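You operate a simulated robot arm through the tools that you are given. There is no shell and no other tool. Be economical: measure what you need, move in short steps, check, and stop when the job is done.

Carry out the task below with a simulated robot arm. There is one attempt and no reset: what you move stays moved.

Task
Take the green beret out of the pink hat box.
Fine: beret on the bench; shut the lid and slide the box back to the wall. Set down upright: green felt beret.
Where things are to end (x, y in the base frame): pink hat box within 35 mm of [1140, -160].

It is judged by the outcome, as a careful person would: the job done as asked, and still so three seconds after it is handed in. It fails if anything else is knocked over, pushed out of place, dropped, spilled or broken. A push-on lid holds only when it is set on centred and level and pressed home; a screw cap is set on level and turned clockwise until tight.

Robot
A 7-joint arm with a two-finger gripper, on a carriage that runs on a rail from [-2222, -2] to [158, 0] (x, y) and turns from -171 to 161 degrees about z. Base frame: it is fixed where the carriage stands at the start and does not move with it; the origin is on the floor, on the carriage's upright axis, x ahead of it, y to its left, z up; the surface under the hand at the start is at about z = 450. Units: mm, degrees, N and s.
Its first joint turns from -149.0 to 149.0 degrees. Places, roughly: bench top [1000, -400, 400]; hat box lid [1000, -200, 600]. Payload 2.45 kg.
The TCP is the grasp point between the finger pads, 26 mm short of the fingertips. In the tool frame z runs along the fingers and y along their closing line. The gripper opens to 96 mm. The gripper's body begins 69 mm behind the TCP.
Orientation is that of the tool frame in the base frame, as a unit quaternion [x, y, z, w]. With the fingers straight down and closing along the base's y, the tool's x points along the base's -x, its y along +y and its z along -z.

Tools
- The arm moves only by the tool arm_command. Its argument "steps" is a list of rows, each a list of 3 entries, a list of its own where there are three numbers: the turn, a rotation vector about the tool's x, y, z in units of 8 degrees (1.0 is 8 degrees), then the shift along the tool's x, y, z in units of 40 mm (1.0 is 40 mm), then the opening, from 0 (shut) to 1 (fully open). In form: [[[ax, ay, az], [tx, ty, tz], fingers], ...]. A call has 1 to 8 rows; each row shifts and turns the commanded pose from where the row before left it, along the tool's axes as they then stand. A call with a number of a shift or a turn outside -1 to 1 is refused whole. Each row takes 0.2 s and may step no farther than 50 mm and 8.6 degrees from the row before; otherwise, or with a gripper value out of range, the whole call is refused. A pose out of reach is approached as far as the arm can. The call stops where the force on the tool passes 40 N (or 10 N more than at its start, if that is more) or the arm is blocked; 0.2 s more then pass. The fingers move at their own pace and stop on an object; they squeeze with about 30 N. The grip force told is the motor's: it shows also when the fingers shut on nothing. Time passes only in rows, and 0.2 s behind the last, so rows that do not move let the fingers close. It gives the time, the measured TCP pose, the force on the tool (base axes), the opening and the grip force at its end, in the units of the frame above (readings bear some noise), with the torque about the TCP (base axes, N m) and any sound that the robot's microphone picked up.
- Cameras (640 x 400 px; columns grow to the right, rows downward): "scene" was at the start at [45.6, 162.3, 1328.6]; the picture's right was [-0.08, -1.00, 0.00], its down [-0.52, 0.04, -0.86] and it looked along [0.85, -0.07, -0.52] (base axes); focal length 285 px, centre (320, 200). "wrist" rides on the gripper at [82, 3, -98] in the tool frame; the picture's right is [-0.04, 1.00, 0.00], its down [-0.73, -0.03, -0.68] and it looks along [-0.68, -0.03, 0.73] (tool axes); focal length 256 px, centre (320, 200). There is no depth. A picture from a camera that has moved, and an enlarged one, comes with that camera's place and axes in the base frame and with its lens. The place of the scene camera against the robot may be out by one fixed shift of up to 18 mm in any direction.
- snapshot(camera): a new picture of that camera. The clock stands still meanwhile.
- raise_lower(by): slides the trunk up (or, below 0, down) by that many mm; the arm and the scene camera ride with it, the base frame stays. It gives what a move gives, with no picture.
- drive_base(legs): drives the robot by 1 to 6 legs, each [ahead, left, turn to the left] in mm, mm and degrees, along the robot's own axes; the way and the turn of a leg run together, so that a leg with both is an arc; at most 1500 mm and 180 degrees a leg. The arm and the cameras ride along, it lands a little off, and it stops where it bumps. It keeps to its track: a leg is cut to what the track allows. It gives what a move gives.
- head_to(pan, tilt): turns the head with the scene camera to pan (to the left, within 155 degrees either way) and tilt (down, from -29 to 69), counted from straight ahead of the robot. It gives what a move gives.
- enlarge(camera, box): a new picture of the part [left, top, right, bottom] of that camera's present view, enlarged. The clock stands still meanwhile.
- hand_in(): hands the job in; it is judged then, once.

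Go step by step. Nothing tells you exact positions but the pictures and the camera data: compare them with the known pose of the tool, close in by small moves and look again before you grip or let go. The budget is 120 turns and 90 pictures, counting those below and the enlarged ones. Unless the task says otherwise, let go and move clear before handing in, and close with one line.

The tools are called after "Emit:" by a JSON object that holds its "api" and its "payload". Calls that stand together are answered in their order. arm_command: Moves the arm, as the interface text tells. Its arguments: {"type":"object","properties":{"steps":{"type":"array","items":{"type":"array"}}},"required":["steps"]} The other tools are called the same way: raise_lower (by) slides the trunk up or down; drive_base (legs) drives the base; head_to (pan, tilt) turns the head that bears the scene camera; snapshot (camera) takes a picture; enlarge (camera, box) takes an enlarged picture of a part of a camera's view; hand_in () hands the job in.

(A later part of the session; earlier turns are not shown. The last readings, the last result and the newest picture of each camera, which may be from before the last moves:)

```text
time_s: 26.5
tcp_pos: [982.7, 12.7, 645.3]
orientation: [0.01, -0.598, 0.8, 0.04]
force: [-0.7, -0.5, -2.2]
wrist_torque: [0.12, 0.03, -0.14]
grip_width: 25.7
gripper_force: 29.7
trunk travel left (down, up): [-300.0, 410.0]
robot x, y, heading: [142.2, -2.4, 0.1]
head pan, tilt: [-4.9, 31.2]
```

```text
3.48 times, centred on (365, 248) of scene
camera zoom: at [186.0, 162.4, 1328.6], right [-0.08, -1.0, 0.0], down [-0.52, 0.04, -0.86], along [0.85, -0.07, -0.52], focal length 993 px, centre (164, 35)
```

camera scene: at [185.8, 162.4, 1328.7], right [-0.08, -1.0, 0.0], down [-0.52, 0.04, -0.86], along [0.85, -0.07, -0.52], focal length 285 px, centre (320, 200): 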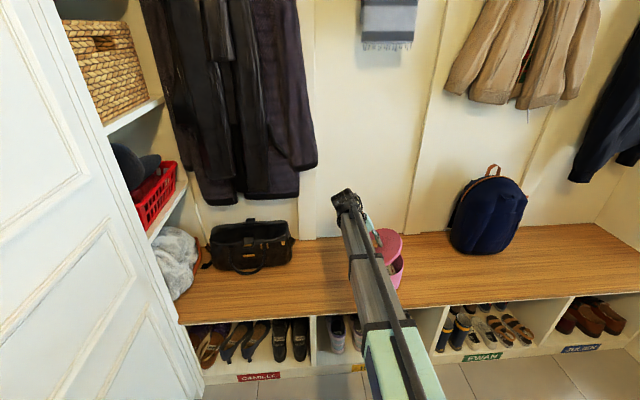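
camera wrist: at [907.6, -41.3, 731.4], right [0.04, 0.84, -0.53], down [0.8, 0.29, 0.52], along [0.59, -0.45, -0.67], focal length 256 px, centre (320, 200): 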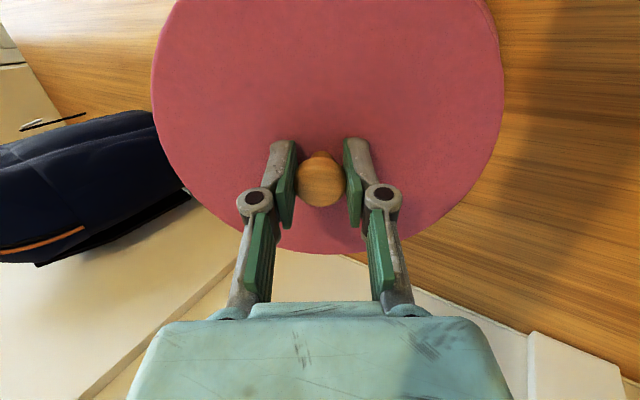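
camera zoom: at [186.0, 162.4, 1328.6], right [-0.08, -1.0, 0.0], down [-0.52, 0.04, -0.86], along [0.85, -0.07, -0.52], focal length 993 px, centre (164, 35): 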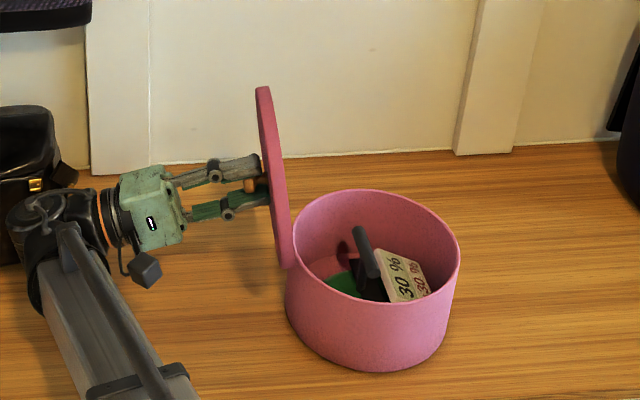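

About 107° open, no stop felt. One more small row, then open the fingers while staying close, to see where the lid rests.

Emit:
{"api": "arm_command", "payload": {"steps": [[[0.6, 0, 0], [0, 0.08, -0.19], 0], [[0, 0, 0], [0, 0, 0], 0], [[0, 0, 0], [0, 0, 0], 0.35], [[0, 0, 0], [0, 0, 0], 0.35]]}}

Emit:
{"api": "enlarge", "payload": {"camera": "scene", "box": [285, 190, 445, 305]}}

```text
time_s: 27.5
tcp_pos: [983.2, 20.1, 638.3]
orientation: [0.01, -0.564, 0.824, 0.04]
force: [0.0, 0.7, 0.4]
wrist_torque: [0.01, 0.01, 0.03]
grip_width: 33.5
gripper_force: 0.0
trunk travel left (down, up): [-300.0, 410.0]
robot x, y, heading: [141.7, 3.5, -0.1]
head pan, tilt: [-4.9, 31.2]
```

```text
3.48 times, centred on (365, 248) of scene
camera zoom: at [185.9, 162.4, 1328.6], right [-0.08, -1.0, 0.0], down [-0.52, 0.04, -0.86], along [0.85, -0.07, -0.52], focal length 993 px, centre (164, 35)
```

zoom: 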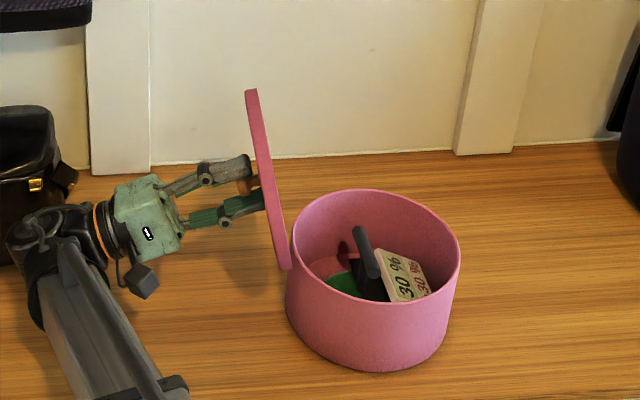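

The lid stays put with the grip open. Backing the fingers off slowly along their own line.

Emit:
{"api": "arm_command", "payload": {"steps": [[[0, 0, 0], [0, 0, -0.2], 0.6], [[0, 0, 0], [0, 0, -0.3], 0.6], [[0, 0, 0], [0, 0, -0.5], 0.6]]}}

Emit:
{"api": "enlarge", "payload": {"camera": "scene", "box": [285, 190, 445, 305]}}

```text
time_s: 28.3
tcp_pos: [983.6, 57.5, 625.1]
orientation: [0.012, -0.565, 0.824, 0.04]
force: [0.3, -0.1, -0.1]
wrist_torque: [0.02, -0.02, -0.02]
grip_width: 57.3
gripper_force: 0.1
trunk travel left (down, up): [-300.0, 410.0]
robot x, y, heading: [140.4, 3.6, 0.0]
head pan, tilt: [-4.9, 31.2]
```

```text
3.48 times, centred on (365, 248) of scene
camera zoom: at [185.8, 162.2, 1328.7], right [-0.08, -1.0, 0.0], down [-0.52, 0.04, -0.86], along [0.85, -0.07, -0.52], focal length 993 px, centre (164, 35)
```

zoom: 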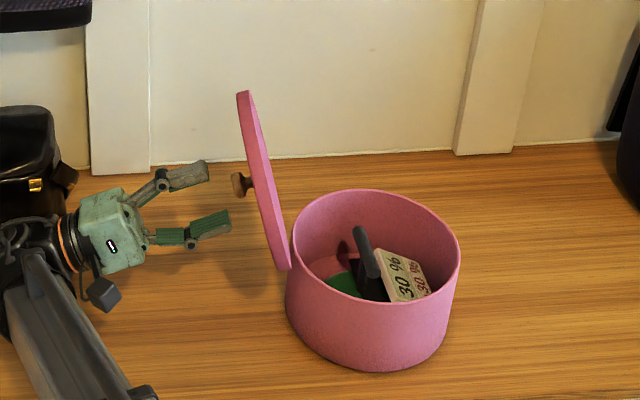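

The lid rests open on its own. I'll bring the hand up and turn it back to pointing down, clear of the lid.

Emit:
{"api": "arm_command", "payload": {"steps": [[[0, 0, 0], [0, -1, -0.3], 1], [[0, 0, 0], [0, -1, 0], 1], [[0, 0, 0], [0, -1, 0], 1], [[0, 0, 0], [0, -1, 0], 1], [[-1, 0, 0], [0, -0.5, 0], 1], [[-1, 0, 0], [0, 0, 0], 1], [[-1, 0, 0], [0, 0, 0], 1], [[-1, 0, 0], [0, 0, 0], 1]]}}

Emit:
{"api": "arm_command", "payload": {"steps": [[[-1, 0, 0], [0, 0, 0], 1], [[-1, 0, 0], [0, 0, 0], 1], [[-1, 0, 0], [0, 0, 0], 1], [[-1, 0, 0], [0, 0, 0], 1], [[-1, 0, 0], [0, 0, 0], 1], [[-1, 0, 0], [0, 0, 0], 1], [[-1, 0, 0], [0, 0, 0], 1], [[-1, 0, 0], [0, 0, 0], 1]]}}

Emit:
{"api": "snapshot", "payload": {"camera": "scene"}}

```text
time_s: 30.1
tcp_pos: [1002.1, 123.7, 785.8]
orientation: [-0.003, 0.77, -0.637, -0.036]
force: [0.1, 0.0, -0.3]
wrist_torque: [-0.02, 0.0, 0.03]
grip_width: 96.2
gripper_force: 0.0
out of reach, approached as far as the arm can: row 7, 8
trunk travel left (down, up): [-300.0, 410.0]
robot x, y, heading: [144.9, -1.2, 0.1]
head pan, tilt: [-4.9, 31.2]
```

```text
time_s: 31.9
tcp_pos: [1001.9, 125.1, 784.7]
orientation: [0.022, 0.99, -0.132, -0.034]
force: [-0.2, 0.4, -0.2]
wrist_torque: [-0.02, -0.01, -0.02]
grip_width: 96.0
gripper_force: 0.1
trunk travel left (down, up): [-300.0, 410.0]
robot x, y, heading: [141.5, 0.4, 0.2]
head pan, tilt: [-4.9, 31.2]
```

```text
46 pictures are left
camera scene: at [185.9, 162.6, 1328.6], right [-0.08, -1.0, 0.0], down [-0.52, 0.04, -0.86], along [0.85, -0.07, -0.52], focal length 285 px, centre (320, 200)
```

scene: 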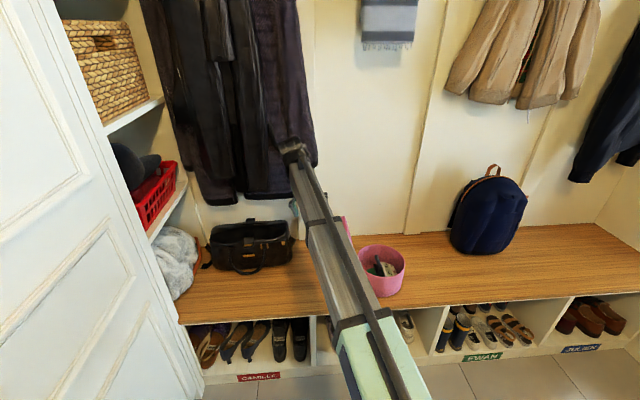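

The lid stands open and the hand is nearly upright again. I'll finish straightening, rise and move over the box to look in.

Emit:
{"api": "arm_command", "payload": {"steps": [[[-1, 0, 0], [0, 0, -0.8], 1], [[-0.9, -0.25, -0.15], [0, 0, 0], 1], [[0, -0.24, -0.16], [0.6, 0, 0], 1], [[0, 0, 0], [0.6, -1, 0], 1], [[0, 0, 0], [0.6, -1, 0], 1], [[0, 0, 0], [0, -1, 0], 1], [[0, 0, 0], [0, -1, 0], 1], [[0, 0, 0], [0, -1, 0], 1]]}}

Emit:
{"api": "arm_command", "payload": {"steps": [[[0, 0, 0], [0, -1, 0], 1], [[0, 0, 0], [0, -0.8, 0], 1], [[0, 0, 0], [0, 0, 0], 1]]}}

Emit:
{"api": "snapshot", "payload": {"camera": "wrist"}}

Emit:
{"api": "enlarge", "payload": {"camera": "scene", "box": [325, 205, 425, 305]}}

```text
time_s: 33.7
tcp_pos: [929.6, -67.2, 814.0]
orientation: [0.004, 1.0, 0.0, 0.002]
force: [0.9, 0.2, -0.8]
wrist_torque: [-0.03, -0.01, -0.01]
grip_width: 96.0
gripper_force: 0.2
trunk travel left (down, up): [-300.0, 410.0]
robot x, y, heading: [142.2, -2.6, 0.1]
head pan, tilt: [-4.9, 31.2]
```

```text
time_s: 34.5
tcp_pos: [930.0, -137.8, 818.6]
orientation: [0.003, 1.0, 0.0, 0.002]
force: [-0.2, 0.4, 0.1]
wrist_torque: [0.01, 0.0, -0.03]
grip_width: 96.2
gripper_force: 0.0
trunk travel left (down, up): [-300.0, 410.0]
robot x, y, heading: [141.0, -1.8, 0.1]
head pan, tilt: [-4.9, 31.2]
```

```text
45 pictures are left
camera wrist: at [847.1, -131.7, 915.4], right [0.05, 1.0, 0.0], down [0.73, -0.03, 0.68], along [0.68, -0.03, -0.73], focal length 256 px, centre (320, 200)
```

wrist: 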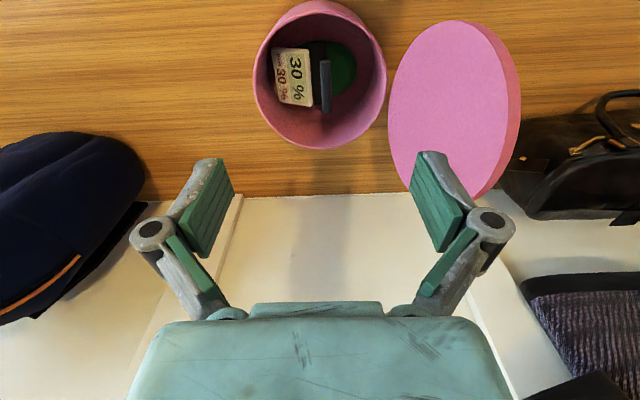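

```text
4.00 times, centred on (375, 255) of scene
camera zoom: at [185.9, 162.4, 1328.6], right [-0.08, -1.0, 0.0], down [-0.52, 0.04, -0.86], along [0.85, -0.07, -0.52], focal length 1142 px, centre (100, -20)
```

zoom: 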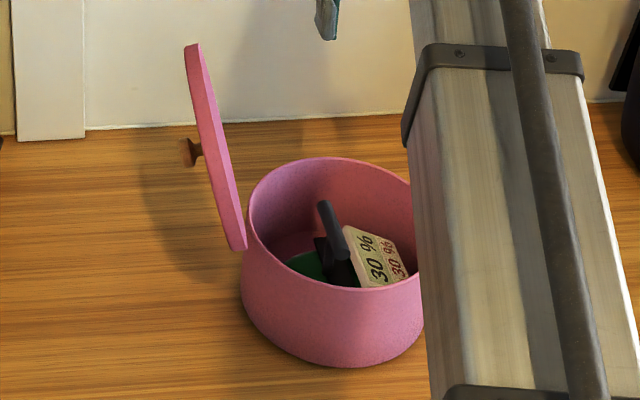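

Emit:
{"api": "enlarge", "payload": {"camera": "wrist", "box": [245, 0, 395, 150]}}

```text
2.67 times, centred on (320, 75) of wrist
camera zoom: at [847.1, -131.7, 915.4], right [0.05, 1.0, 0.0], down [0.73, -0.03, 0.68], along [0.68, -0.03, -0.73], focal length 683 px, centre (320, 533)
```

zoom: 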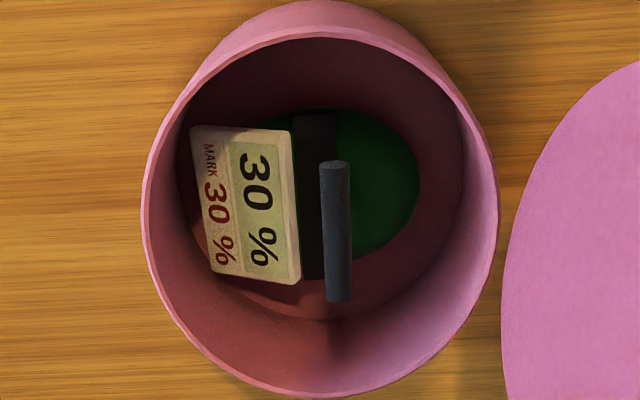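

Inside, the beret lies on the floor at the left, with something on top: a white "30 %" block, a black part and a grey handle. I'll come lower for a clearer view before deciding.

Emit:
{"api": "arm_command", "payload": {"steps": [[[0, 0, 0], [-0.3, 0, 1], 1], [[0, 0, 0], [0, 0, 1], 1], [[0, 0, 0], [0, 0, 0.9], 1]]}}

Emit:
{"api": "enlarge", "payload": {"camera": "wrist", "box": [220, 0, 420, 200]}}

Emit:
{"api": "enlarge", "payload": {"camera": "scene", "box": [380, 245, 440, 285]}}

```text
time_s: 35.3
tcp_pos: [941.6, -135.5, 702.7]
orientation: [0.004, 1.0, 0.0, 0.002]
force: [-0.1, 0.8, -0.1]
wrist_torque: [0.05, 0.02, -0.02]
grip_width: 95.9
gripper_force: 0.0
trunk travel left (down, up): [-300.0, 410.0]
robot x, y, heading: [138.7, -1.1, 0.2]
head pan, tilt: [-4.9, 31.2]
```

```text
2.00 times, centred on (320, 100) of wrist
camera zoom: at [859.6, -131.1, 799.9], right [0.05, 1.0, 0.0], down [0.73, -0.03, 0.68], along [0.68, -0.03, -0.73], focal length 512 px, centre (320, 400)
```

zoom: 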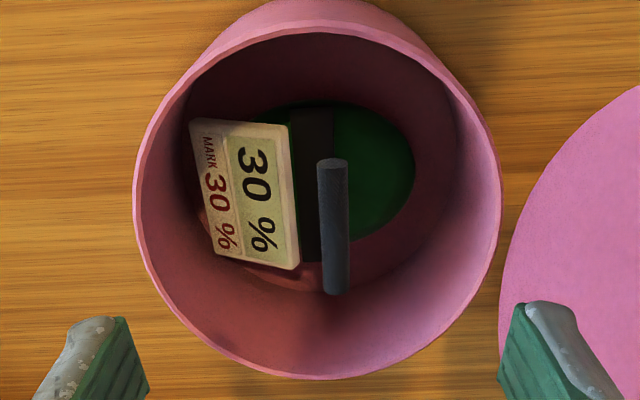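

```text
10.00 times, centred on (410, 265) of scene
camera zoom: at [185.6, 162.4, 1328.7], right [-0.08, -1.0, 0.0], down [-0.52, 0.04, -0.86], along [0.85, -0.07, -0.52], focal length 2854 px, centre (-580, -450)
```

zoom: 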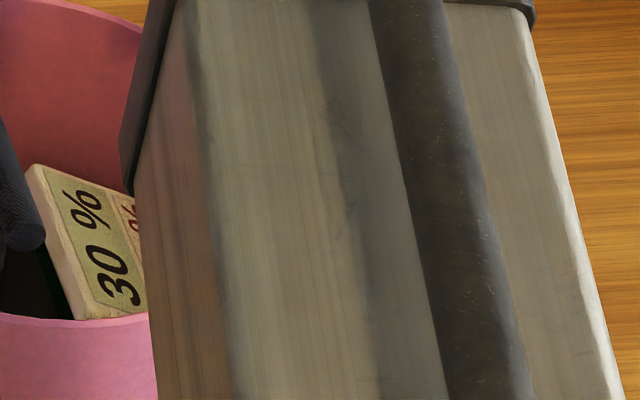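

I need the 3D layout of what's on top. I'll step the hand to the right so the scene camera sees straight into the box.

Emit:
{"api": "arm_command", "payload": {"steps": [[[0, 0, 0], [0, -1, -0.5], 1], [[0, 0, 0], [0, -1, 0], 1], [[0, 0, 0], [0, -1, 0], 1]]}}

Emit:
{"api": "enlarge", "payload": {"camera": "wrist", "box": [360, 0, 600, 160]}}

Emit:
{"api": "enlarge", "payload": {"camera": "scene", "box": [352, 240, 412, 280]}}

```text
time_s: 36.1
tcp_pos: [940.2, -254.8, 722.9]
orientation: [0.003, 1.0, -0.001, 0.002]
force: [0.5, 1.5, -0.1]
wrist_torque: [-0.03, -0.01, 0.02]
grip_width: 96.0
gripper_force: 0.0
trunk travel left (down, up): [-300.0, 410.0]
robot x, y, heading: [141.2, 0.0, 0.1]
head pan, tilt: [-4.9, 31.2]
```

```text
2.50 times, centred on (480, 80) of wrist
camera zoom: at [856.9, -248.6, 820.8], right [0.05, 1.0, 0.0], down [0.73, -0.03, 0.68], along [0.68, -0.03, -0.73], focal length 640 px, centre (-80, 500)
```

zoom: 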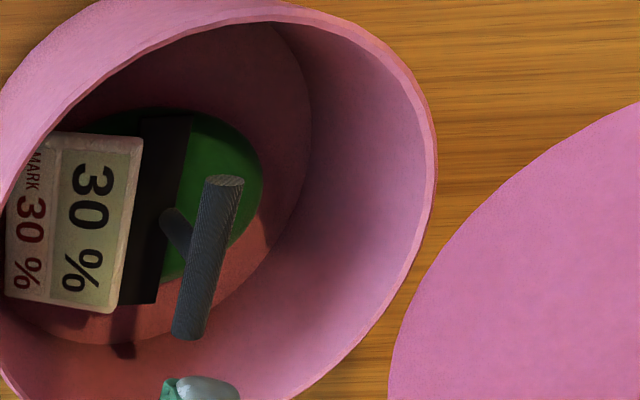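

```text
10.00 times, centred on (382, 260) of scene
camera zoom: at [185.9, 162.8, 1328.6], right [-0.08, -1.0, 0.0], down [-0.52, 0.04, -0.86], along [0.85, -0.07, -0.52], focal length 2854 px, centre (-300, -400)
```

zoom: 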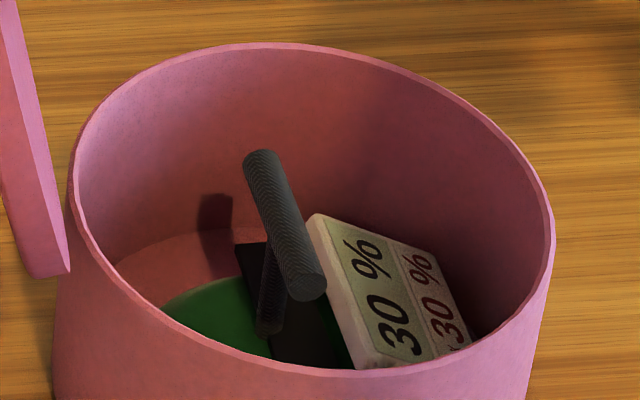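

Now it is clear: on the beret stands a black plate with a T-handle (crossbar along x at about [974, -129, 546]), and a white "30 %" block lies beside it. I'll take the T-handled piece off first, so I line up over its crossbar.

Emit:
{"api": "arm_command", "payload": {"steps": [[[0, 0, 0], [-0.45, 1, 0], 0.6], [[0, 0, 0], [-0.4, 1, 0], 0.6], [[0, 0, 0], [0, 1, 0], 0.6], [[0, 0, 0], [0, 0.15, 0.7], 0.6], [[0, 0, 0], [0, 0, 1], 0.6], [[0, 0, 0], [0, 0, 1], 0.6], [[0, 0, 0], [0, 0, 0.6], 0.6]]}}

Emit:
{"api": "snapshot", "payload": {"camera": "wrist"}}

```text
time_s: 37.7
tcp_pos: [977.2, -132.9, 585.5]
orientation: [0.003, 1.0, 0.0, 0.002]
force: [0.8, 0.0, -0.2]
wrist_torque: [-0.02, 0.01, 0.03]
grip_width: 57.6
gripper_force: 0.1
trunk travel left (down, up): [-300.0, 410.0]
robot x, y, heading: [138.8, 0.9, -0.2]
head pan, tilt: [-4.9, 31.2]
```

```text
38 pictures are left
camera wrist: at [895.5, -127.7, 684.8], right [0.05, 1.0, 0.0], down [0.73, -0.03, 0.68], along [0.68, -0.03, -0.73], focal length 256 px, centre (320, 200)
```

wrist: 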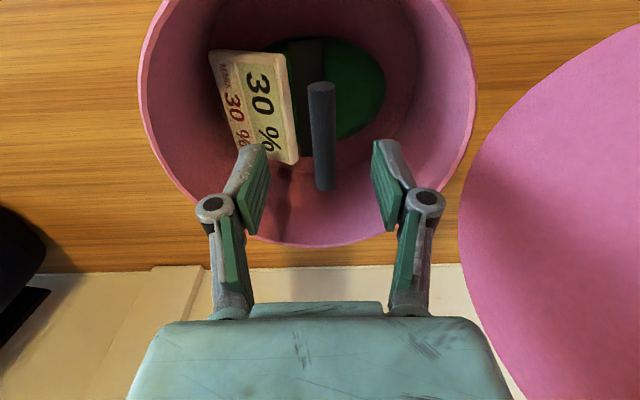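

Lined up. Narrowing the opening so as to clear the white block, then down onto the crossbar.

Emit:
{"api": "arm_command", "payload": {"steps": [[[0, 0, 0], [0, 0.05, 0], 0.38], [[0, 0, 0], [0, 0, 0.45], 0.38], [[0, 0, 0], [0, 0, 0.4], 0.38], [[0, 0, 0], [0, 0, 0], 0.38]]}}

Emit:
{"api": "snapshot", "payload": {"camera": "wrist"}}

```text
time_s: 38.7
tcp_pos: [977.2, -130.3, 557.3]
orientation: [0.003, 1.0, -0.001, 0.002]
force: [0.3, 0.2, 0.0]
wrist_torque: [0.03, 0.02, 0.0]
grip_width: 36.3
gripper_force: 0.1
trunk travel left (down, up): [-300.0, 410.0]
robot x, y, heading: [139.7, -0.1, -0.2]
head pan, tilt: [-4.9, 31.2]
```

```text
37 pictures are left
camera wrist: at [895.8, -125.5, 655.5], right [0.05, 1.0, 0.0], down [0.73, -0.03, 0.68], along [0.68, -0.03, -0.73], focal length 256 px, centre (320, 200)
```

wrist: 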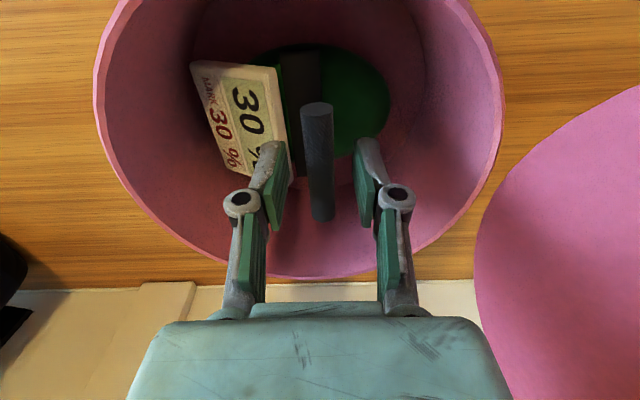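

Good alignment. A last 10 mm down, close, and a small lift.

Emit:
{"api": "arm_command", "payload": {"steps": [[[0, 0, 0], [0.05, 0, 0.27], 0.38], [[0, 0, 0], [0, 0, 0], 0], [[0, 0, 0], [0, 0, 0], 0], [[0, 0, 0], [0, 0, -0.2], 0], [[0, 0, 0], [0, 0, -0.3], 0], [[0, 0, 0], [0, 0, 0], 0]]}}

Emit:
{"api": "snapshot", "payload": {"camera": "wrist"}}

```text
time_s: 40.1
tcp_pos: [974.5, -131.3, 565.9]
orientation: [0.004, 1.0, 0.0, 0.002]
force: [0.1, 0.3, -1.2]
wrist_torque: [0.03, -0.01, -0.02]
grip_width: 13.3
gripper_force: 30.1
trunk travel left (down, up): [-300.0, 410.0]
robot x, y, heading: [142.0, 1.5, -0.1]
head pan, tilt: [-4.9, 31.2]
```

```text
36 pictures are left
camera wrist: at [893.2, -125.9, 664.2], right [0.05, 1.0, 0.0], down [0.73, -0.03, 0.68], along [0.68, -0.03, -0.73], focal length 256 px, centre (320, 200)
```

wrist: 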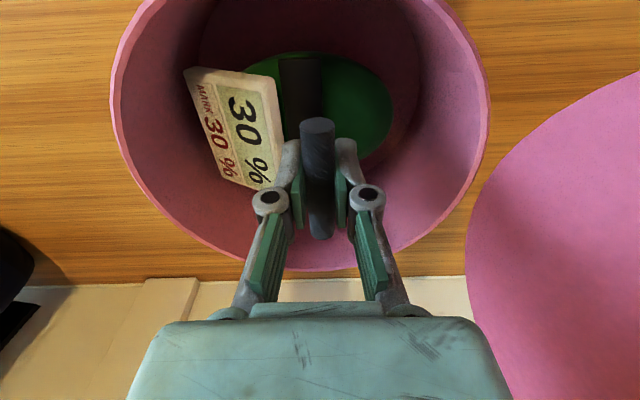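

The T-handled piece comes up alone, about 1 N. I'll lift it out clear of the rim and carry it to free bench on the right, near [950, -350].

Emit:
{"api": "arm_command", "payload": {"steps": [[[0, 0, 0], [0, 0, -0.7], 0], [[0, 0, 0], [0, 0, -1], 0], [[0, 0, 0], [0, 0, -1], 0], [[0, 0, 0], [0.2, -0.5, -0.2], 0], [[0, 0, 0], [0.2, -1, 0], 0], [[0, 0, 0], [0.2, -1, 0], 0], [[0, 0, 0], [0, -1, 0], 0], [[0, 0, 0], [0, -1, 0], 0]]}}

Emit:
{"api": "arm_command", "payload": {"steps": [[[0, 0, 0], [0, -0.9, 0], 0], [[0, 0, 0], [0, 0, 1], 0], [[0, 0, 0], [0, 0, 1], 0], [[0, 0, 0], [0, 0, 0.6], 0], [[0, 0, 0], [0, 0, 0], 0]]}}

Emit:
{"api": "snapshot", "payload": {"camera": "scene"}}

Emit:
{"api": "enlarge", "payload": {"camera": "scene", "box": [360, 230, 460, 300]}}

```text
time_s: 41.9
tcp_pos: [950.8, -311.3, 681.1]
orientation: [0.003, 1.0, -0.001, 0.001]
force: [-0.3, 0.8, -2.0]
wrist_torque: [0.0, 0.04, 0.01]
grip_width: 13.2
gripper_force: 29.6
trunk travel left (down, up): [-300.0, 410.0]
robot x, y, heading: [143.5, -4.6, -0.0]
head pan, tilt: [-4.9, 31.2]
```

```text
time_s: 43.1
tcp_pos: [951.3, -345.2, 577.2]
orientation: [0.003, 1.0, 0.0, 0.002]
force: [-0.4, -0.8, -1.4]
wrist_torque: [-0.01, -0.03, -0.01]
grip_width: 13.0
gripper_force: 29.9
trunk travel left (down, up): [-300.0, 410.0]
robot x, y, heading: [137.2, 0.5, -0.2]
head pan, tilt: [-4.9, 31.2]
```

```text
35 pictures are left
camera scene: at [186.0, 162.3, 1328.7], right [-0.08, -1.0, 0.0], down [-0.52, 0.04, -0.86], along [0.85, -0.07, -0.52], focal length 285 px, centre (320, 200)
```

scene: 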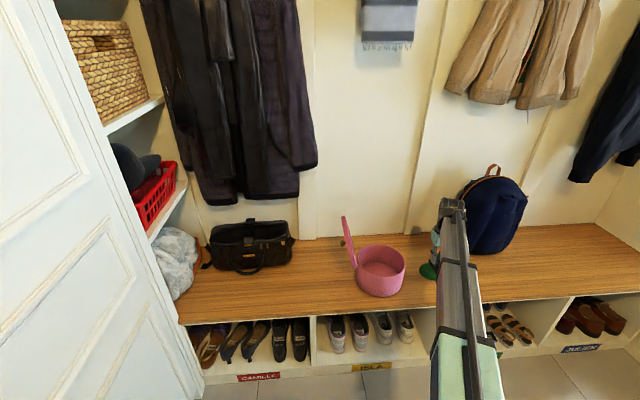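

```text
5.71 times, centred on (410, 265) of scene
camera zoom: at [186.0, 162.3, 1328.7], right [-0.08, -1.0, 0.0], down [-0.52, 0.04, -0.86], along [0.85, -0.07, -0.52], focal length 1631 px, centre (-194, -171)
```

zoom: 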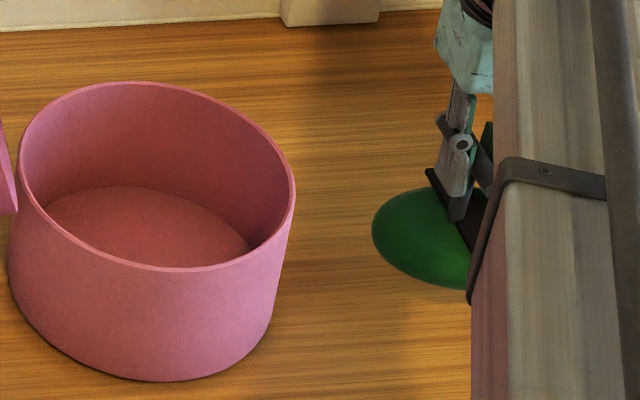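

The box is now empty: beret, black strap, handle and tag all came up as one item. Let me look at how it hangs.

Emit:
{"api": "snapshot", "payload": {"camera": "wrist"}}

```text
33 pictures are left
camera wrist: at [869.8, -340.8, 675.9], right [0.05, 1.0, 0.0], down [0.73, -0.03, 0.68], along [0.68, -0.03, -0.73], focal length 256 px, centre (320, 200)
```

wrist: 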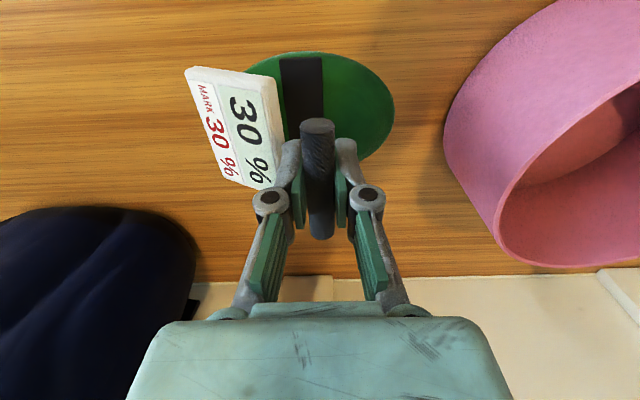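

It's a single item hanging upright. It was gripped at z ≈ 546 with its base on the box floor, so I'll lower to about there and feel for the bench.

Emit:
{"api": "arm_command", "payload": {"steps": [[[0, 0, 0], [0, 0, 0.35], 0], [[0, 0, 0], [0, 0, 0.25], 0], [[0, 0, 0], [0, 0, 0.08], 0], [[0, 0, 0], [0, 0, 0.08], 0], [[0, 0, 0], [0, 0, 0], 0]]}}

Emit:
{"api": "enlarge", "payload": {"camera": "scene", "box": [400, 230, 460, 290]}}

```text
time_s: 44.3
tcp_pos: [950.6, -347.2, 547.5]
orientation: [0.004, 1.0, 0.0, 0.002]
force: [-1.2, -0.9, -1.3]
wrist_torque: [-0.01, -0.02, -0.01]
grip_width: 13.4
gripper_force: 29.5
trunk travel left (down, up): [-300.0, 410.0]
robot x, y, heading: [142.6, -0.2, 0.0]
head pan, tilt: [-4.9, 31.2]
```

```text
6.67 times, centred on (430, 260) of scene
camera zoom: at [186.0, 162.3, 1328.6], right [-0.08, -1.0, 0.0], down [-0.52, 0.04, -0.86], along [0.85, -0.07, -0.52], focal length 1903 px, centre (-413, -200)
```

zoom: 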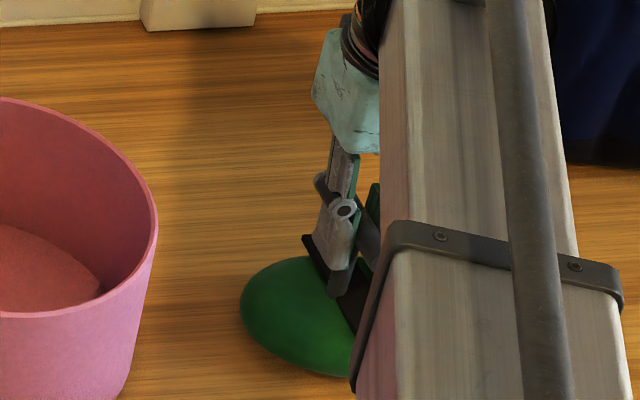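

Nearly down; no contact force yet. I'll lower in 2 mm steps until the bench takes the weight.

Emit:
{"api": "arm_command", "payload": {"steps": [[[0, 0, 0], [0, 0, 0.05], 0], [[0, 0, 0], [0, 0, 0.05], 0], [[0, 0, 0], [0, 0, 0], 0]]}}

```text
time_s: 45.1
tcp_pos: [950.7, -346.1, 544.0]
orientation: [0.004, 1.0, 0.0, 0.002]
force: [-0.2, -0.1, -0.8]
wrist_torque: [0.01, -0.01, 0.01]
grip_width: 13.0
gripper_force: 30.5
trunk travel left (down, up): [-300.0, 410.0]
robot x, y, heading: [141.0, 2.9, 0.1]
head pan, tilt: [-4.9, 31.2]
```

Emit:
{"api": "arm_command", "payload": {"steps": [[[0, 0, 0], [0, 0, 0.06], 0], [[0, 0, 0], [0, 0, 0], 0]]}}

Emit:
{"api": "snapshot", "payload": {"camera": "wrist"}}

```text
time_s: 45.7
tcp_pos: [951.8, -345.6, 542.0]
orientation: [0.003, 1.0, 0.0, 0.002]
force: [0.1, 0.4, -1.9]
wrist_torque: [0.07, 0.01, 0.02]
grip_width: 13.0
gripper_force: 30.0
trunk travel left (down, up): [-300.0, 410.0]
robot x, y, heading: [137.4, 0.9, 0.2]
head pan, tilt: [-4.9, 31.2]
```

```text
31 pictures are left
camera wrist: at [869.5, -341.0, 639.4], right [0.05, 1.0, 0.0], down [0.73, -0.03, 0.68], along [0.68, -0.03, -0.73], focal length 256 px, centre (320, 200)
```

wrist: 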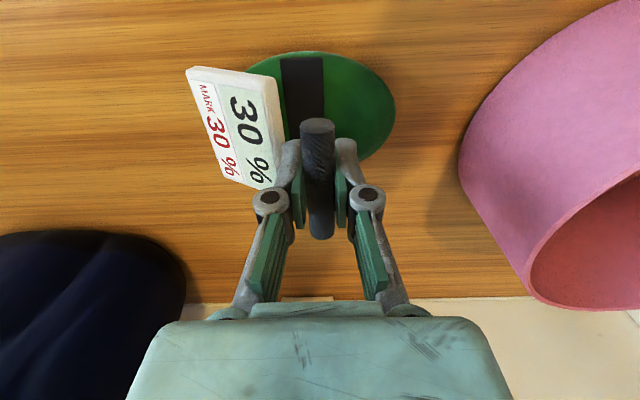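

Still no contact. Continuing down gently.

Emit:
{"api": "arm_command", "payload": {"steps": [[[0, 0, 0], [0, 0, 0.06], 0], [[0, 0, 0], [0, 0, 0.06], 0], [[0, 0, 0], [0, 0, 0], 0]]}}

```text
time_s: 46.5
tcp_pos: [951.5, -343.5, 539.2]
orientation: [0.003, 1.0, 0.0, 0.004]
force: [6.9, 11.2, 26.4]
wrist_torque: [0.1, -0.14, 0.05]
grip_width: 13.2
gripper_force: 30.3
trunk travel left (down, up): [-300.0, 410.0]
robot x, y, heading: [139.2, 3.6, -0.0]
head pan, tilt: [-4.9, 31.2]
```

Contact with the bench. Easing up 2 mm to unload, then opening partly.

Emit:
{"api": "arm_command", "payload": {"steps": [[[0, 0, 0], [0, 0, -0.04], 0], [[0, 0, 0], [0, 0, 0], 0], [[0, 0, 0], [0, 0, 0], 0.2], [[0, 0, 0], [0, 0, 0], 0.35], [[0, 0, 0], [0, 0, 0], 0.35]]}}

Emit:
{"api": "snapshot", "payload": {"camera": "wrist"}}

```text
time_s: 47.7
tcp_pos: [952.4, -348.4, 537.5]
orientation: [0.003, 1.0, 0.001, 0.002]
force: [-0.6, -0.1, 0.6]
wrist_torque: [0.0, 0.0, -0.01]
grip_width: 33.7
gripper_force: 0.2
trunk travel left (down, up): [-300.0, 410.0]
robot x, y, heading: [141.5, 0.6, 0.0]
head pan, tilt: [-4.9, 31.2]
```

```text
30 pictures are left
camera wrist: at [868.6, -342.7, 635.8], right [0.05, 1.0, 0.0], down [0.73, -0.03, 0.68], along [0.68, -0.03, -0.73], focal length 256 px, centre (320, 200)
```

wrist: 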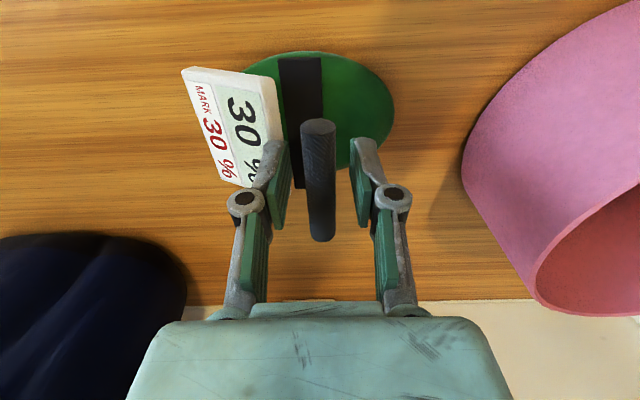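

It stands upright by itself. Rising straight up and clear.

Emit:
{"api": "arm_command", "payload": {"steps": [[[0, 0, 0], [0, 0, -0.4], 0.38], [[0, 0, 0], [0, 0, -0.7], 0.38], [[0, 0, 0], [0, 0, -1], 0.38], [[0, 0, 0], [0, 0, -1], 0.38], [[0, 0, 0], [0, 0, -1], 0.38], [[0, 0, 0], [0, 0, -1], 0.38], [[0, 0, 0], [0, 0, -1], 0.38], [[0, 0, 0], [0, 0, -1], 0.38]]}}

Emit:
{"api": "snapshot", "payload": {"camera": "scene"}}

Emit:
{"api": "snapshot", "payload": {"camera": "wrist"}}

```text
time_s: 49.5
tcp_pos: [950.0, -347.4, 818.9]
orientation: [0.003, 1.0, -0.001, 0.002]
force: [0.3, -0.4, 0.2]
wrist_torque: [0.01, 0.01, 0.0]
grip_width: 36.4
gripper_force: 0.1
trunk travel left (down, up): [-300.0, 410.0]
robot x, y, heading: [138.3, 1.7, 0.1]
head pan, tilt: [-4.9, 31.2]
```

```text
29 pictures are left
camera scene: at [186.0, 162.3, 1328.6], right [-0.08, -1.0, 0.0], down [-0.52, 0.04, -0.86], along [0.85, -0.07, -0.52], focal length 285 px, centre (320, 200)
```

scene: 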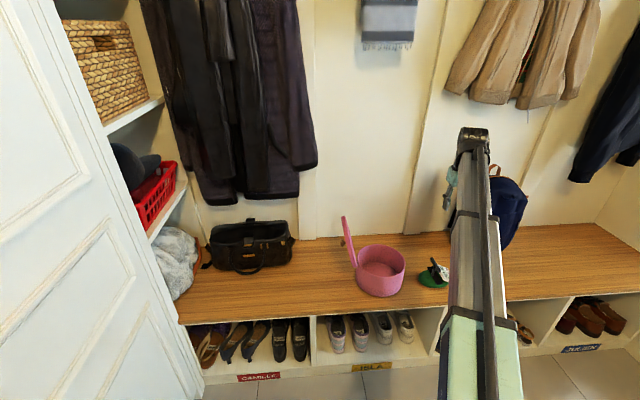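

```text
28 pictures are left
camera wrist: at [867.5, -343.3, 918.0], right [0.05, 1.0, 0.0], down [0.73, -0.03, 0.68], along [0.68, -0.03, -0.73], focal length 256 px, centre (320, 200)
```

wrist: 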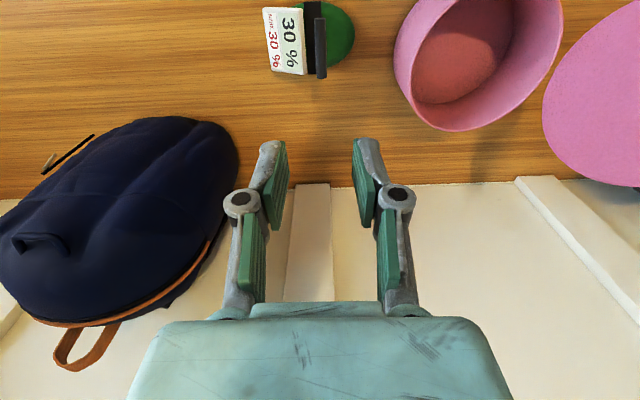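

The beret stands upright on the bench at about [951, -347]. Next the lid: I'll bring the open hand over the lid's upper edge to measure it.

Emit:
{"api": "arm_command", "payload": {"steps": [[[0, 0, 0], [0, 0.5, -0.8], 0.7], [[0, 0, 0], [-0.2, 1, -0.7], 0.7], [[0, 0, 0], [-0.2, 1, 0], 0.7], [[0, 0, 0], [-0.2, 1, 0], 0.7], [[0, 0, 0], [-0.2, 1, 0], 0.7], [[0, 0, 0], [0, 1, 0], 0.7], [[0, 0, 0], [0, 1, 0], 0.7], [[0, 0, 0], [0, 1, 0], 0.7]]}}

Emit:
{"api": "arm_command", "payload": {"steps": [[[0, 0, 0], [0, 1, 0], 0.7], [[0, 0, 0], [0, 0.5, 0], 0.7], [[0, 0, 0], [0, 0, 0], 0.7]]}}

Emit:
{"api": "snapshot", "payload": {"camera": "wrist"}}

Emit:
{"api": "enlarge", "payload": {"camera": "scene", "box": [285, 150, 445, 305]}}

```text
time_s: 51.3
tcp_pos: [980.2, -45.4, 884.8]
orientation: [0.003, 1.0, 0.0, 0.003]
force: [-0.2, -0.4, -0.5]
wrist_torque: [0.03, 0.0, -0.02]
grip_width: 67.2
gripper_force: 0.0
trunk travel left (down, up): [-300.0, 410.0]
robot x, y, heading: [137.7, -1.6, 0.0]
head pan, tilt: [-4.9, 31.2]
```

```text
time_s: 52.1
tcp_pos: [982.7, 14.5, 883.3]
orientation: [0.004, 1.0, 0.001, 0.002]
force: [0.7, 0.3, -0.4]
wrist_torque: [-0.02, 0.06, 0.03]
grip_width: 67.0
gripper_force: 0.0
trunk travel left (down, up): [-300.0, 410.0]
robot x, y, heading: [138.3, 1.2, 0.1]
head pan, tilt: [-4.9, 31.2]
```

```text
27 pictures are left
camera wrist: at [900.9, 19.0, 981.4], right [0.05, 1.0, 0.0], down [0.73, -0.03, 0.68], along [0.68, -0.03, -0.73], focal length 256 px, centre (320, 200)
```

wrist: 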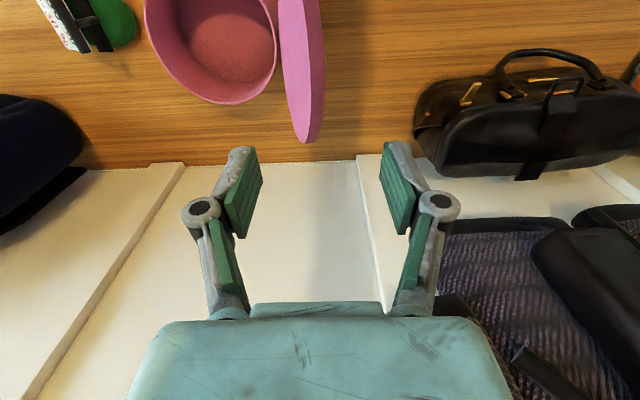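

```text
2.58 times, centred on (365, 228) of scene
camera zoom: at [185.8, 162.4, 1328.6], right [-0.08, -1.0, 0.0], down [-0.52, 0.04, -0.86], along [0.85, -0.07, -0.52], focal length 736 px, centre (204, 129)
```

zoom: 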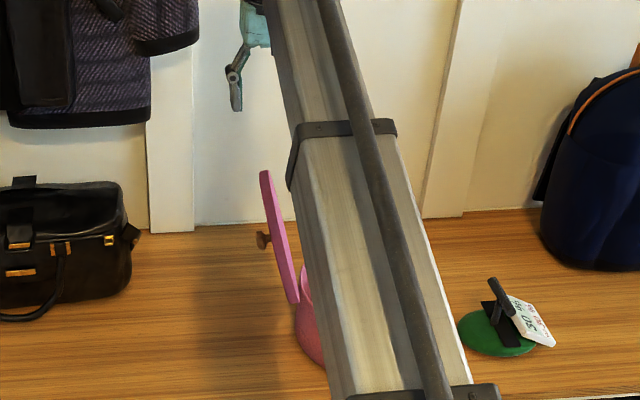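

The lid's upper edge is near [985, 10..20, ~750]. I'll lower with the fingers straddling it, and check.

Emit:
{"api": "arm_command", "payload": {"steps": [[[0, 0, 0], [0, -0.05, 1], 0.8], [[0, 0, 0], [0, 0, 1], 0.8], [[0, 0, 0], [0, 0, 0.7], 0.8], [[0, 0, 0], [0, 0, 0], 0.8]]}}

Emit:
{"api": "snapshot", "payload": {"camera": "wrist"}}

Emit:
{"api": "enlarge", "payload": {"camera": "scene", "box": [285, 150, 445, 305]}}

```text
time_s: 53.1
tcp_pos: [983.2, 11.1, 775.2]
orientation: [0.004, 1.0, 0.0, 0.002]
force: [0.4, -0.2, -1.0]
wrist_torque: [0.04, -0.01, 0.01]
grip_width: 76.7
gripper_force: 0.1
trunk travel left (down, up): [-300.0, 410.0]
robot x, y, heading: [142.3, 0.5, -0.1]
head pan, tilt: [-4.9, 31.2]
```

```text
25 pictures are left
camera wrist: at [899.9, 16.1, 872.5], right [0.05, 1.0, 0.0], down [0.73, -0.03, 0.68], along [0.68, -0.03, -0.73], focal length 256 px, centre (320, 200)
```

wrist: 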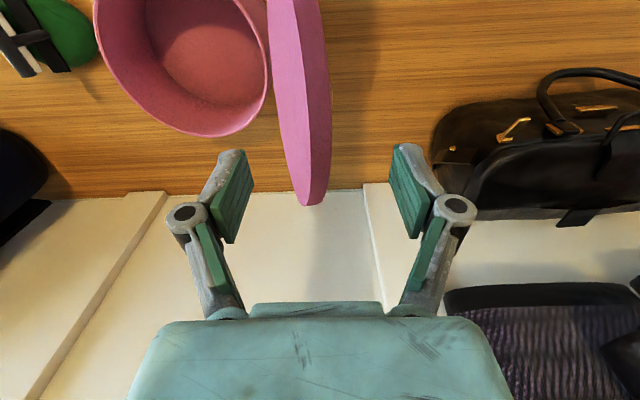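

```text
2.58 times, centred on (365, 228) of scene
camera zoom: at [185.9, 162.4, 1328.6], right [-0.08, -1.0, 0.0], down [-0.52, 0.04, -0.86], along [0.85, -0.07, -0.52], focal length 736 px, centre (204, 129)
```

zoom: 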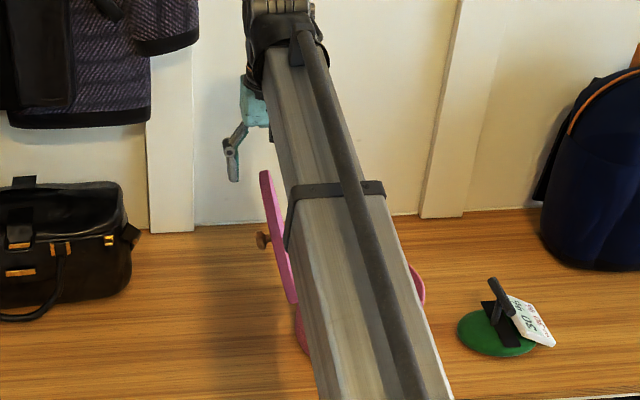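

The fingers straddle the lid well. I'll lower 28 mm so that the edge is between them, then carry the lid over past vertical, slowly.

Emit:
{"api": "arm_command", "payload": {"steps": [[[0, 0, 0], [0, 0, 0.7], 0.8], [[0, 0, 0], [0, -0.6, -0.1], 0.8], [[0, 0, 0], [0, -0.6, -0.1], 0.8], [[0, 0, 0], [0, -0.6, 0], 0.8], [[0, 0, 0], [0, 0, 0], 0.8]]}}

Emit:
{"api": "snapshot", "payload": {"camera": "wrist"}}

```text
time_s: 54.3
tcp_pos: [983.1, -58.5, 752.2]
orientation: [0.004, 1.0, -0.001, 0.002]
force: [-1.7, -0.7, -0.3]
wrist_torque: [0.0, -0.03, -0.01]
grip_width: 76.8
gripper_force: 0.1
trunk travel left (down, up): [-300.0, 410.0]
robot x, y, heading: [139.5, -4.6, -0.1]
head pan, tilt: [-4.9, 31.2]
```

```text
23 pictures are left
camera wrist: at [900.3, -54.5, 851.0], right [0.05, 1.0, 0.0], down [0.73, -0.03, 0.68], along [0.68, -0.03, -0.73], focal length 256 px, centre (320, 200)
```

wrist: 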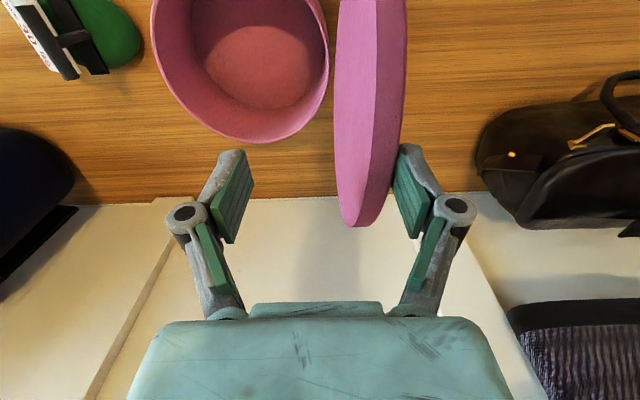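

The lid is following the outer finger. Continuing past vertical, lowering a bit so that the inner finger will catch it.

Emit:
{"api": "arm_command", "payload": {"steps": [[[0, 0, 0], [0, -0.6, 0.1], 0.8], [[0, 0, 0], [0, -0.5, 0.2], 0.8], [[0, 0, 0], [0, -0.2, 0.2], 0.8], [[0, 0, 0], [0, 0, 0], 0.8]]}}

Emit:
{"api": "snapshot", "payload": {"camera": "wrist"}}

```text
time_s: 55.3
tcp_pos: [983.8, -112.2, 733.3]
orientation: [0.004, 1.0, 0.001, 0.002]
force: [-0.1, 0.6, 0.5]
wrist_torque: [0.01, 0.0, 0.02]
grip_width: 76.8
gripper_force: 0.1
trunk travel left (down, up): [-300.0, 410.0]
robot x, y, heading: [136.2, 0.6, -0.1]
head pan, tilt: [-4.9, 31.2]
```

```text
22 pictures are left
camera wrist: at [901.1, -107.5, 832.5], right [0.05, 1.0, 0.0], down [0.73, -0.03, 0.68], along [0.68, -0.03, -0.73], focal length 256 px, centre (320, 200)
```

wrist: 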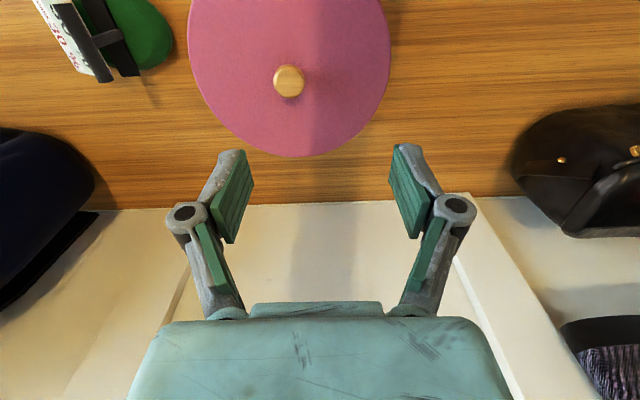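

The lid swung shut by itself; the knob reads [977, -139]. I'll close the fingers and press down on the knob to seat it.

Emit:
{"api": "arm_command", "payload": {"steps": [[[0, 0, 0], [0.17, -0.67, 0], 0], [[0, 0, 0], [0, 0, 0.9], 0], [[0, 0, 0], [0, 0, 0.9], 0], [[0, 0, 0], [0, 0, 0.7], 0], [[0, 0, 0], [0, 0, 0.12], 0], [[0, 0, 0], [0, 0, 0.12], 0]]}}

Emit:
{"api": "snapshot", "payload": {"camera": "wrist"}}

```text
time_s: 56.7
tcp_pos: [976.3, -138.8, 622.6]
orientation: [0.003, 1.0, 0.0, 0.002]
force: [-0.4, 0.3, -0.4]
wrist_torque: [0.0, 0.01, 0.0]
grip_width: 0.0
gripper_force: 28.2
trunk travel left (down, up): [-300.0, 410.0]
robot x, y, heading: [142.0, 1.3, 0.1]
head pan, tilt: [-4.9, 31.2]
```

```text
21 pictures are left
camera wrist: at [894.2, -133.5, 721.5], right [0.05, 1.0, 0.0], down [0.73, -0.03, 0.68], along [0.68, -0.03, -0.73], focal length 256 px, centre (320, 200)
```

wrist: 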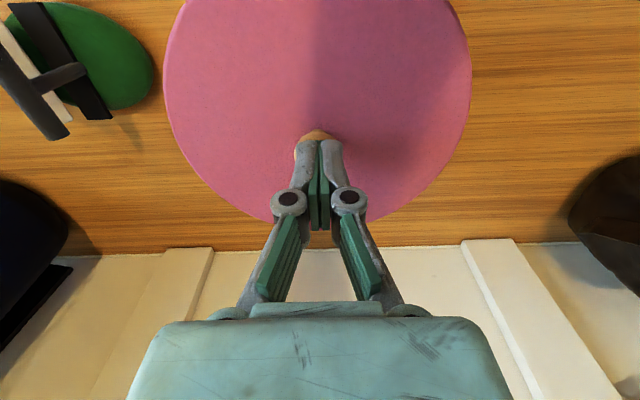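

Centred over the knob. Pressing gently.

Emit:
{"api": "arm_command", "payload": {"steps": [[[0, 0, 0], [0, 0, 0.06], 0], [[0, 0, 0], [0, 0, 0.06], 0], [[0, 0, 0], [0, 0, 0.06], 0], [[0, 0, 0], [0, 0, 0], 0]]}}

```text
time_s: 57.9
tcp_pos: [977.4, -139.1, 621.3]
orientation: [0.003, 1.0, -0.002, 0.004]
force: [-5.1, 0.2, 25.7]
wrist_torque: [0.01, 0.07, -0.05]
grip_width: 5.9
gripper_force: 28.2
trunk travel left (down, up): [-300.0, 410.0]
robot x, y, heading: [143.9, 2.0, -0.4]
head pan, tilt: [-4.9, 31.2]
stopped in row 4: the force on the tool passed its limit at 41 N (the readings are from after the stop); the commanded pose is now the measured one
```

Pressed home at about 40 N. Now up, back to the front of the box, and down low to push it with the fingers spread.

Emit:
{"api": "arm_command", "payload": {"steps": [[[0, 0, 0], [0, 0, -0.6], 0], [[0, 0, 0], [0.3, 0, -0.9], 0.3], [[0, 0, 0], [1, 0, 0], 0.75], [[0, 0, 0], [1, 0, 0], 0.75], [[0, 0, 0], [1, 0, 0], 0.75], [[0, 0, 0], [0, 0, 1], 0.75], [[0, 0, 0], [0, 0, 1], 0.75], [[0, 0, 0], [0, 0, 1], 0.75]]}}

Emit:
{"api": "snapshot", "payload": {"camera": "wrist"}}

Emit:
{"api": "snapshot", "payload": {"camera": "scene"}}

```text
time_s: 59.7
tcp_pos: [843.2, -137.0, 555.8]
orientation: [0.003, 1.0, -0.001, 0.003]
force: [-0.3, 0.2, 0.6]
wrist_torque: [0.02, -0.01, 0.0]
grip_width: 71.9
gripper_force: 0.0
trunk travel left (down, up): [-300.0, 410.0]
robot x, y, heading: [143.8, 3.2, -0.1]
head pan, tilt: [-4.9, 31.2]
```

```text
20 pictures are left
camera wrist: at [760.9, -131.8, 654.1], right [0.05, 1.0, 0.0], down [0.73, -0.03, 0.68], along [0.68, -0.03, -0.73], focal length 256 px, centre (320, 200)
```

wrist: 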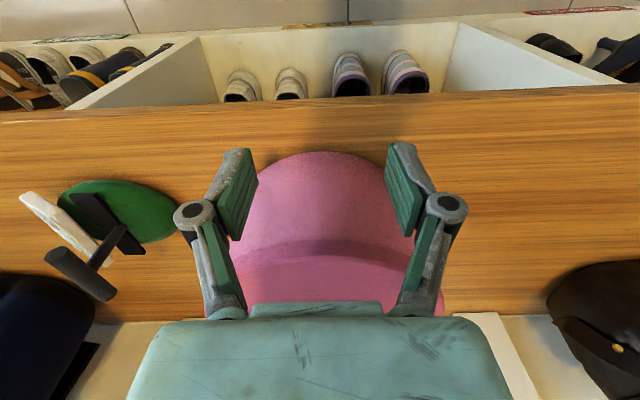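

```text
19 pictures are left
camera scene: at [185.7, 162.4, 1328.7], right [-0.08, -1.0, 0.0], down [-0.52, 0.04, -0.86], along [0.85, -0.07, -0.52], focal length 285 px, centre (320, 200)
```

scene: 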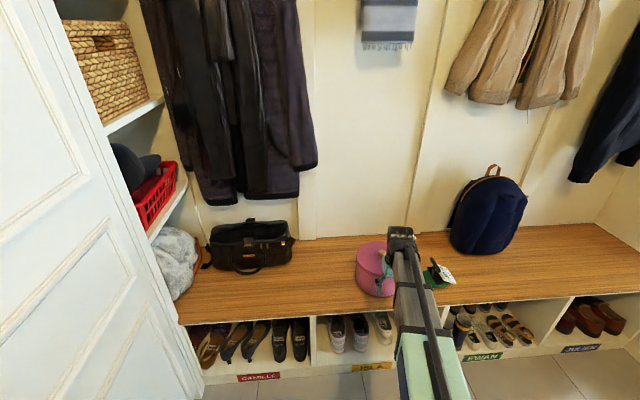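

Clear in front of the box, bench edge at x ≈ 838. Lowering to z ≈ 512 and moving ahead into contact.

Emit:
{"api": "arm_command", "payload": {"steps": [[[0, 0, 0], [0, 0, 0.6], 0.75], [[0, 0, 0], [0, -0.03, 0.5], 0.75], [[0, 0, 0], [-0.4, 0, 0], 0.75], [[0, 0, 0], [-0.4, 0, 0], 0.75], [[0, 0, 0], [-0.3, 0, 0], 0.75], [[0, 0, 0], [0, 0, 0], 0.75]]}}

Emit:
{"api": "snapshot", "payload": {"camera": "wrist"}}

```text
time_s: 61.1
tcp_pos: [890.7, -139.9, 511.3]
orientation: [0.003, 1.0, -0.002, 0.003]
force: [-0.7, -0.2, 0.1]
wrist_torque: [0.02, -0.01, -0.03]
grip_width: 72.4
gripper_force: 0.1
trunk travel left (down, up): [-300.0, 410.0]
robot x, y, heading: [138.9, -2.4, 0.0]
head pan, tilt: [-4.9, 31.2]
```

```text
18 pictures are left
camera wrist: at [808.4, -134.9, 609.7], right [0.05, 1.0, 0.0], down [0.73, -0.03, 0.68], along [0.68, -0.03, -0.73], focal length 256 px, centre (320, 200)
```

wrist: 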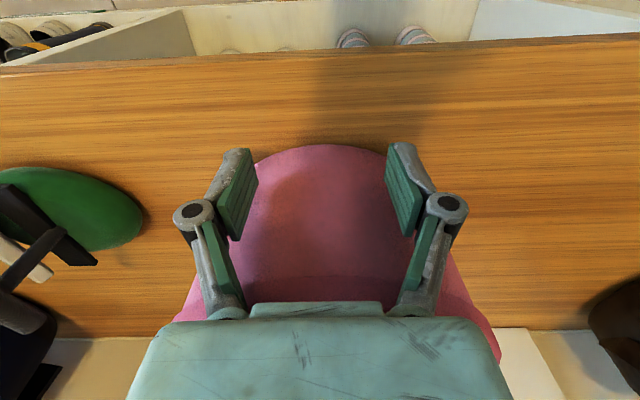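

In contact, and the box is beginning to move. Pushing on, about 100 mm, drifting slightly right.

Emit:
{"api": "arm_command", "payload": {"steps": [[[0, 0, 0], [-0.35, -0.05, 0], 0.75], [[0, 0, 0], [-0.35, -0.06, 0], 0.75], [[0, 0, 0], [-0.35, -0.06, 0], 0.75], [[0, 0, 0], [-0.35, -0.06, 0], 0.75], [[0, 0, 0], [-0.35, -0.06, 0], 0.75], [[0, 0, 0], [-0.35, -0.06, 0], 0.75], [[0, 0, 0], [-0.35, -0.06, 0], 0.75], [[0, 0, 0], [0, 0, 0], 0.75]]}}

Emit:
{"api": "snapshot", "payload": {"camera": "wrist"}}

Emit:
{"api": "snapshot", "payload": {"camera": "scene"}}

```text
time_s: 62.9
tcp_pos: [989.1, -157.9, 514.0]
orientation: [0.003, 1.0, -0.001, 0.003]
force: [-0.2, 0.1, 1.0]
wrist_torque: [0.02, 0.0, -0.01]
grip_width: 72.0
gripper_force: 0.1
trunk travel left (down, up): [-300.0, 410.0]
robot x, y, heading: [139.6, -0.4, -0.2]
head pan, tilt: [-4.9, 31.2]
```

```text
17 pictures are left
camera wrist: at [906.0, -152.8, 611.7], right [0.05, 1.0, 0.0], down [0.73, -0.03, 0.68], along [0.68, -0.03, -0.73], focal length 256 px, centre (320, 200)
```

wrist: 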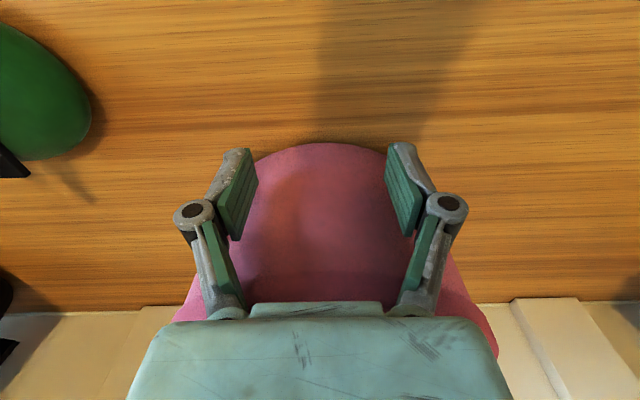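

```text
16 pictures are left
camera scene: at [185.9, 162.4, 1328.6], right [-0.08, -1.0, 0.0], down [-0.52, 0.04, -0.86], along [0.85, -0.07, -0.52], focal length 285 px, centre (320, 200)
```

scene: 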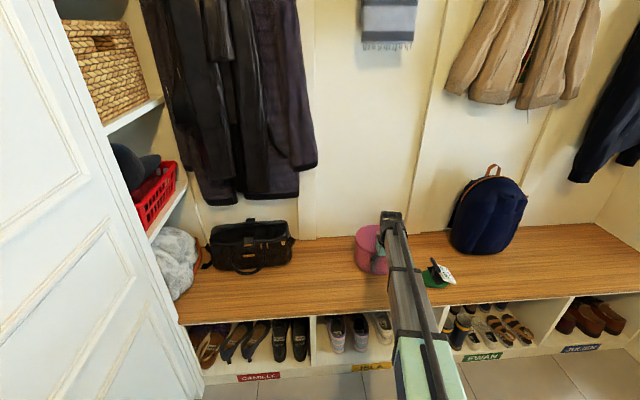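

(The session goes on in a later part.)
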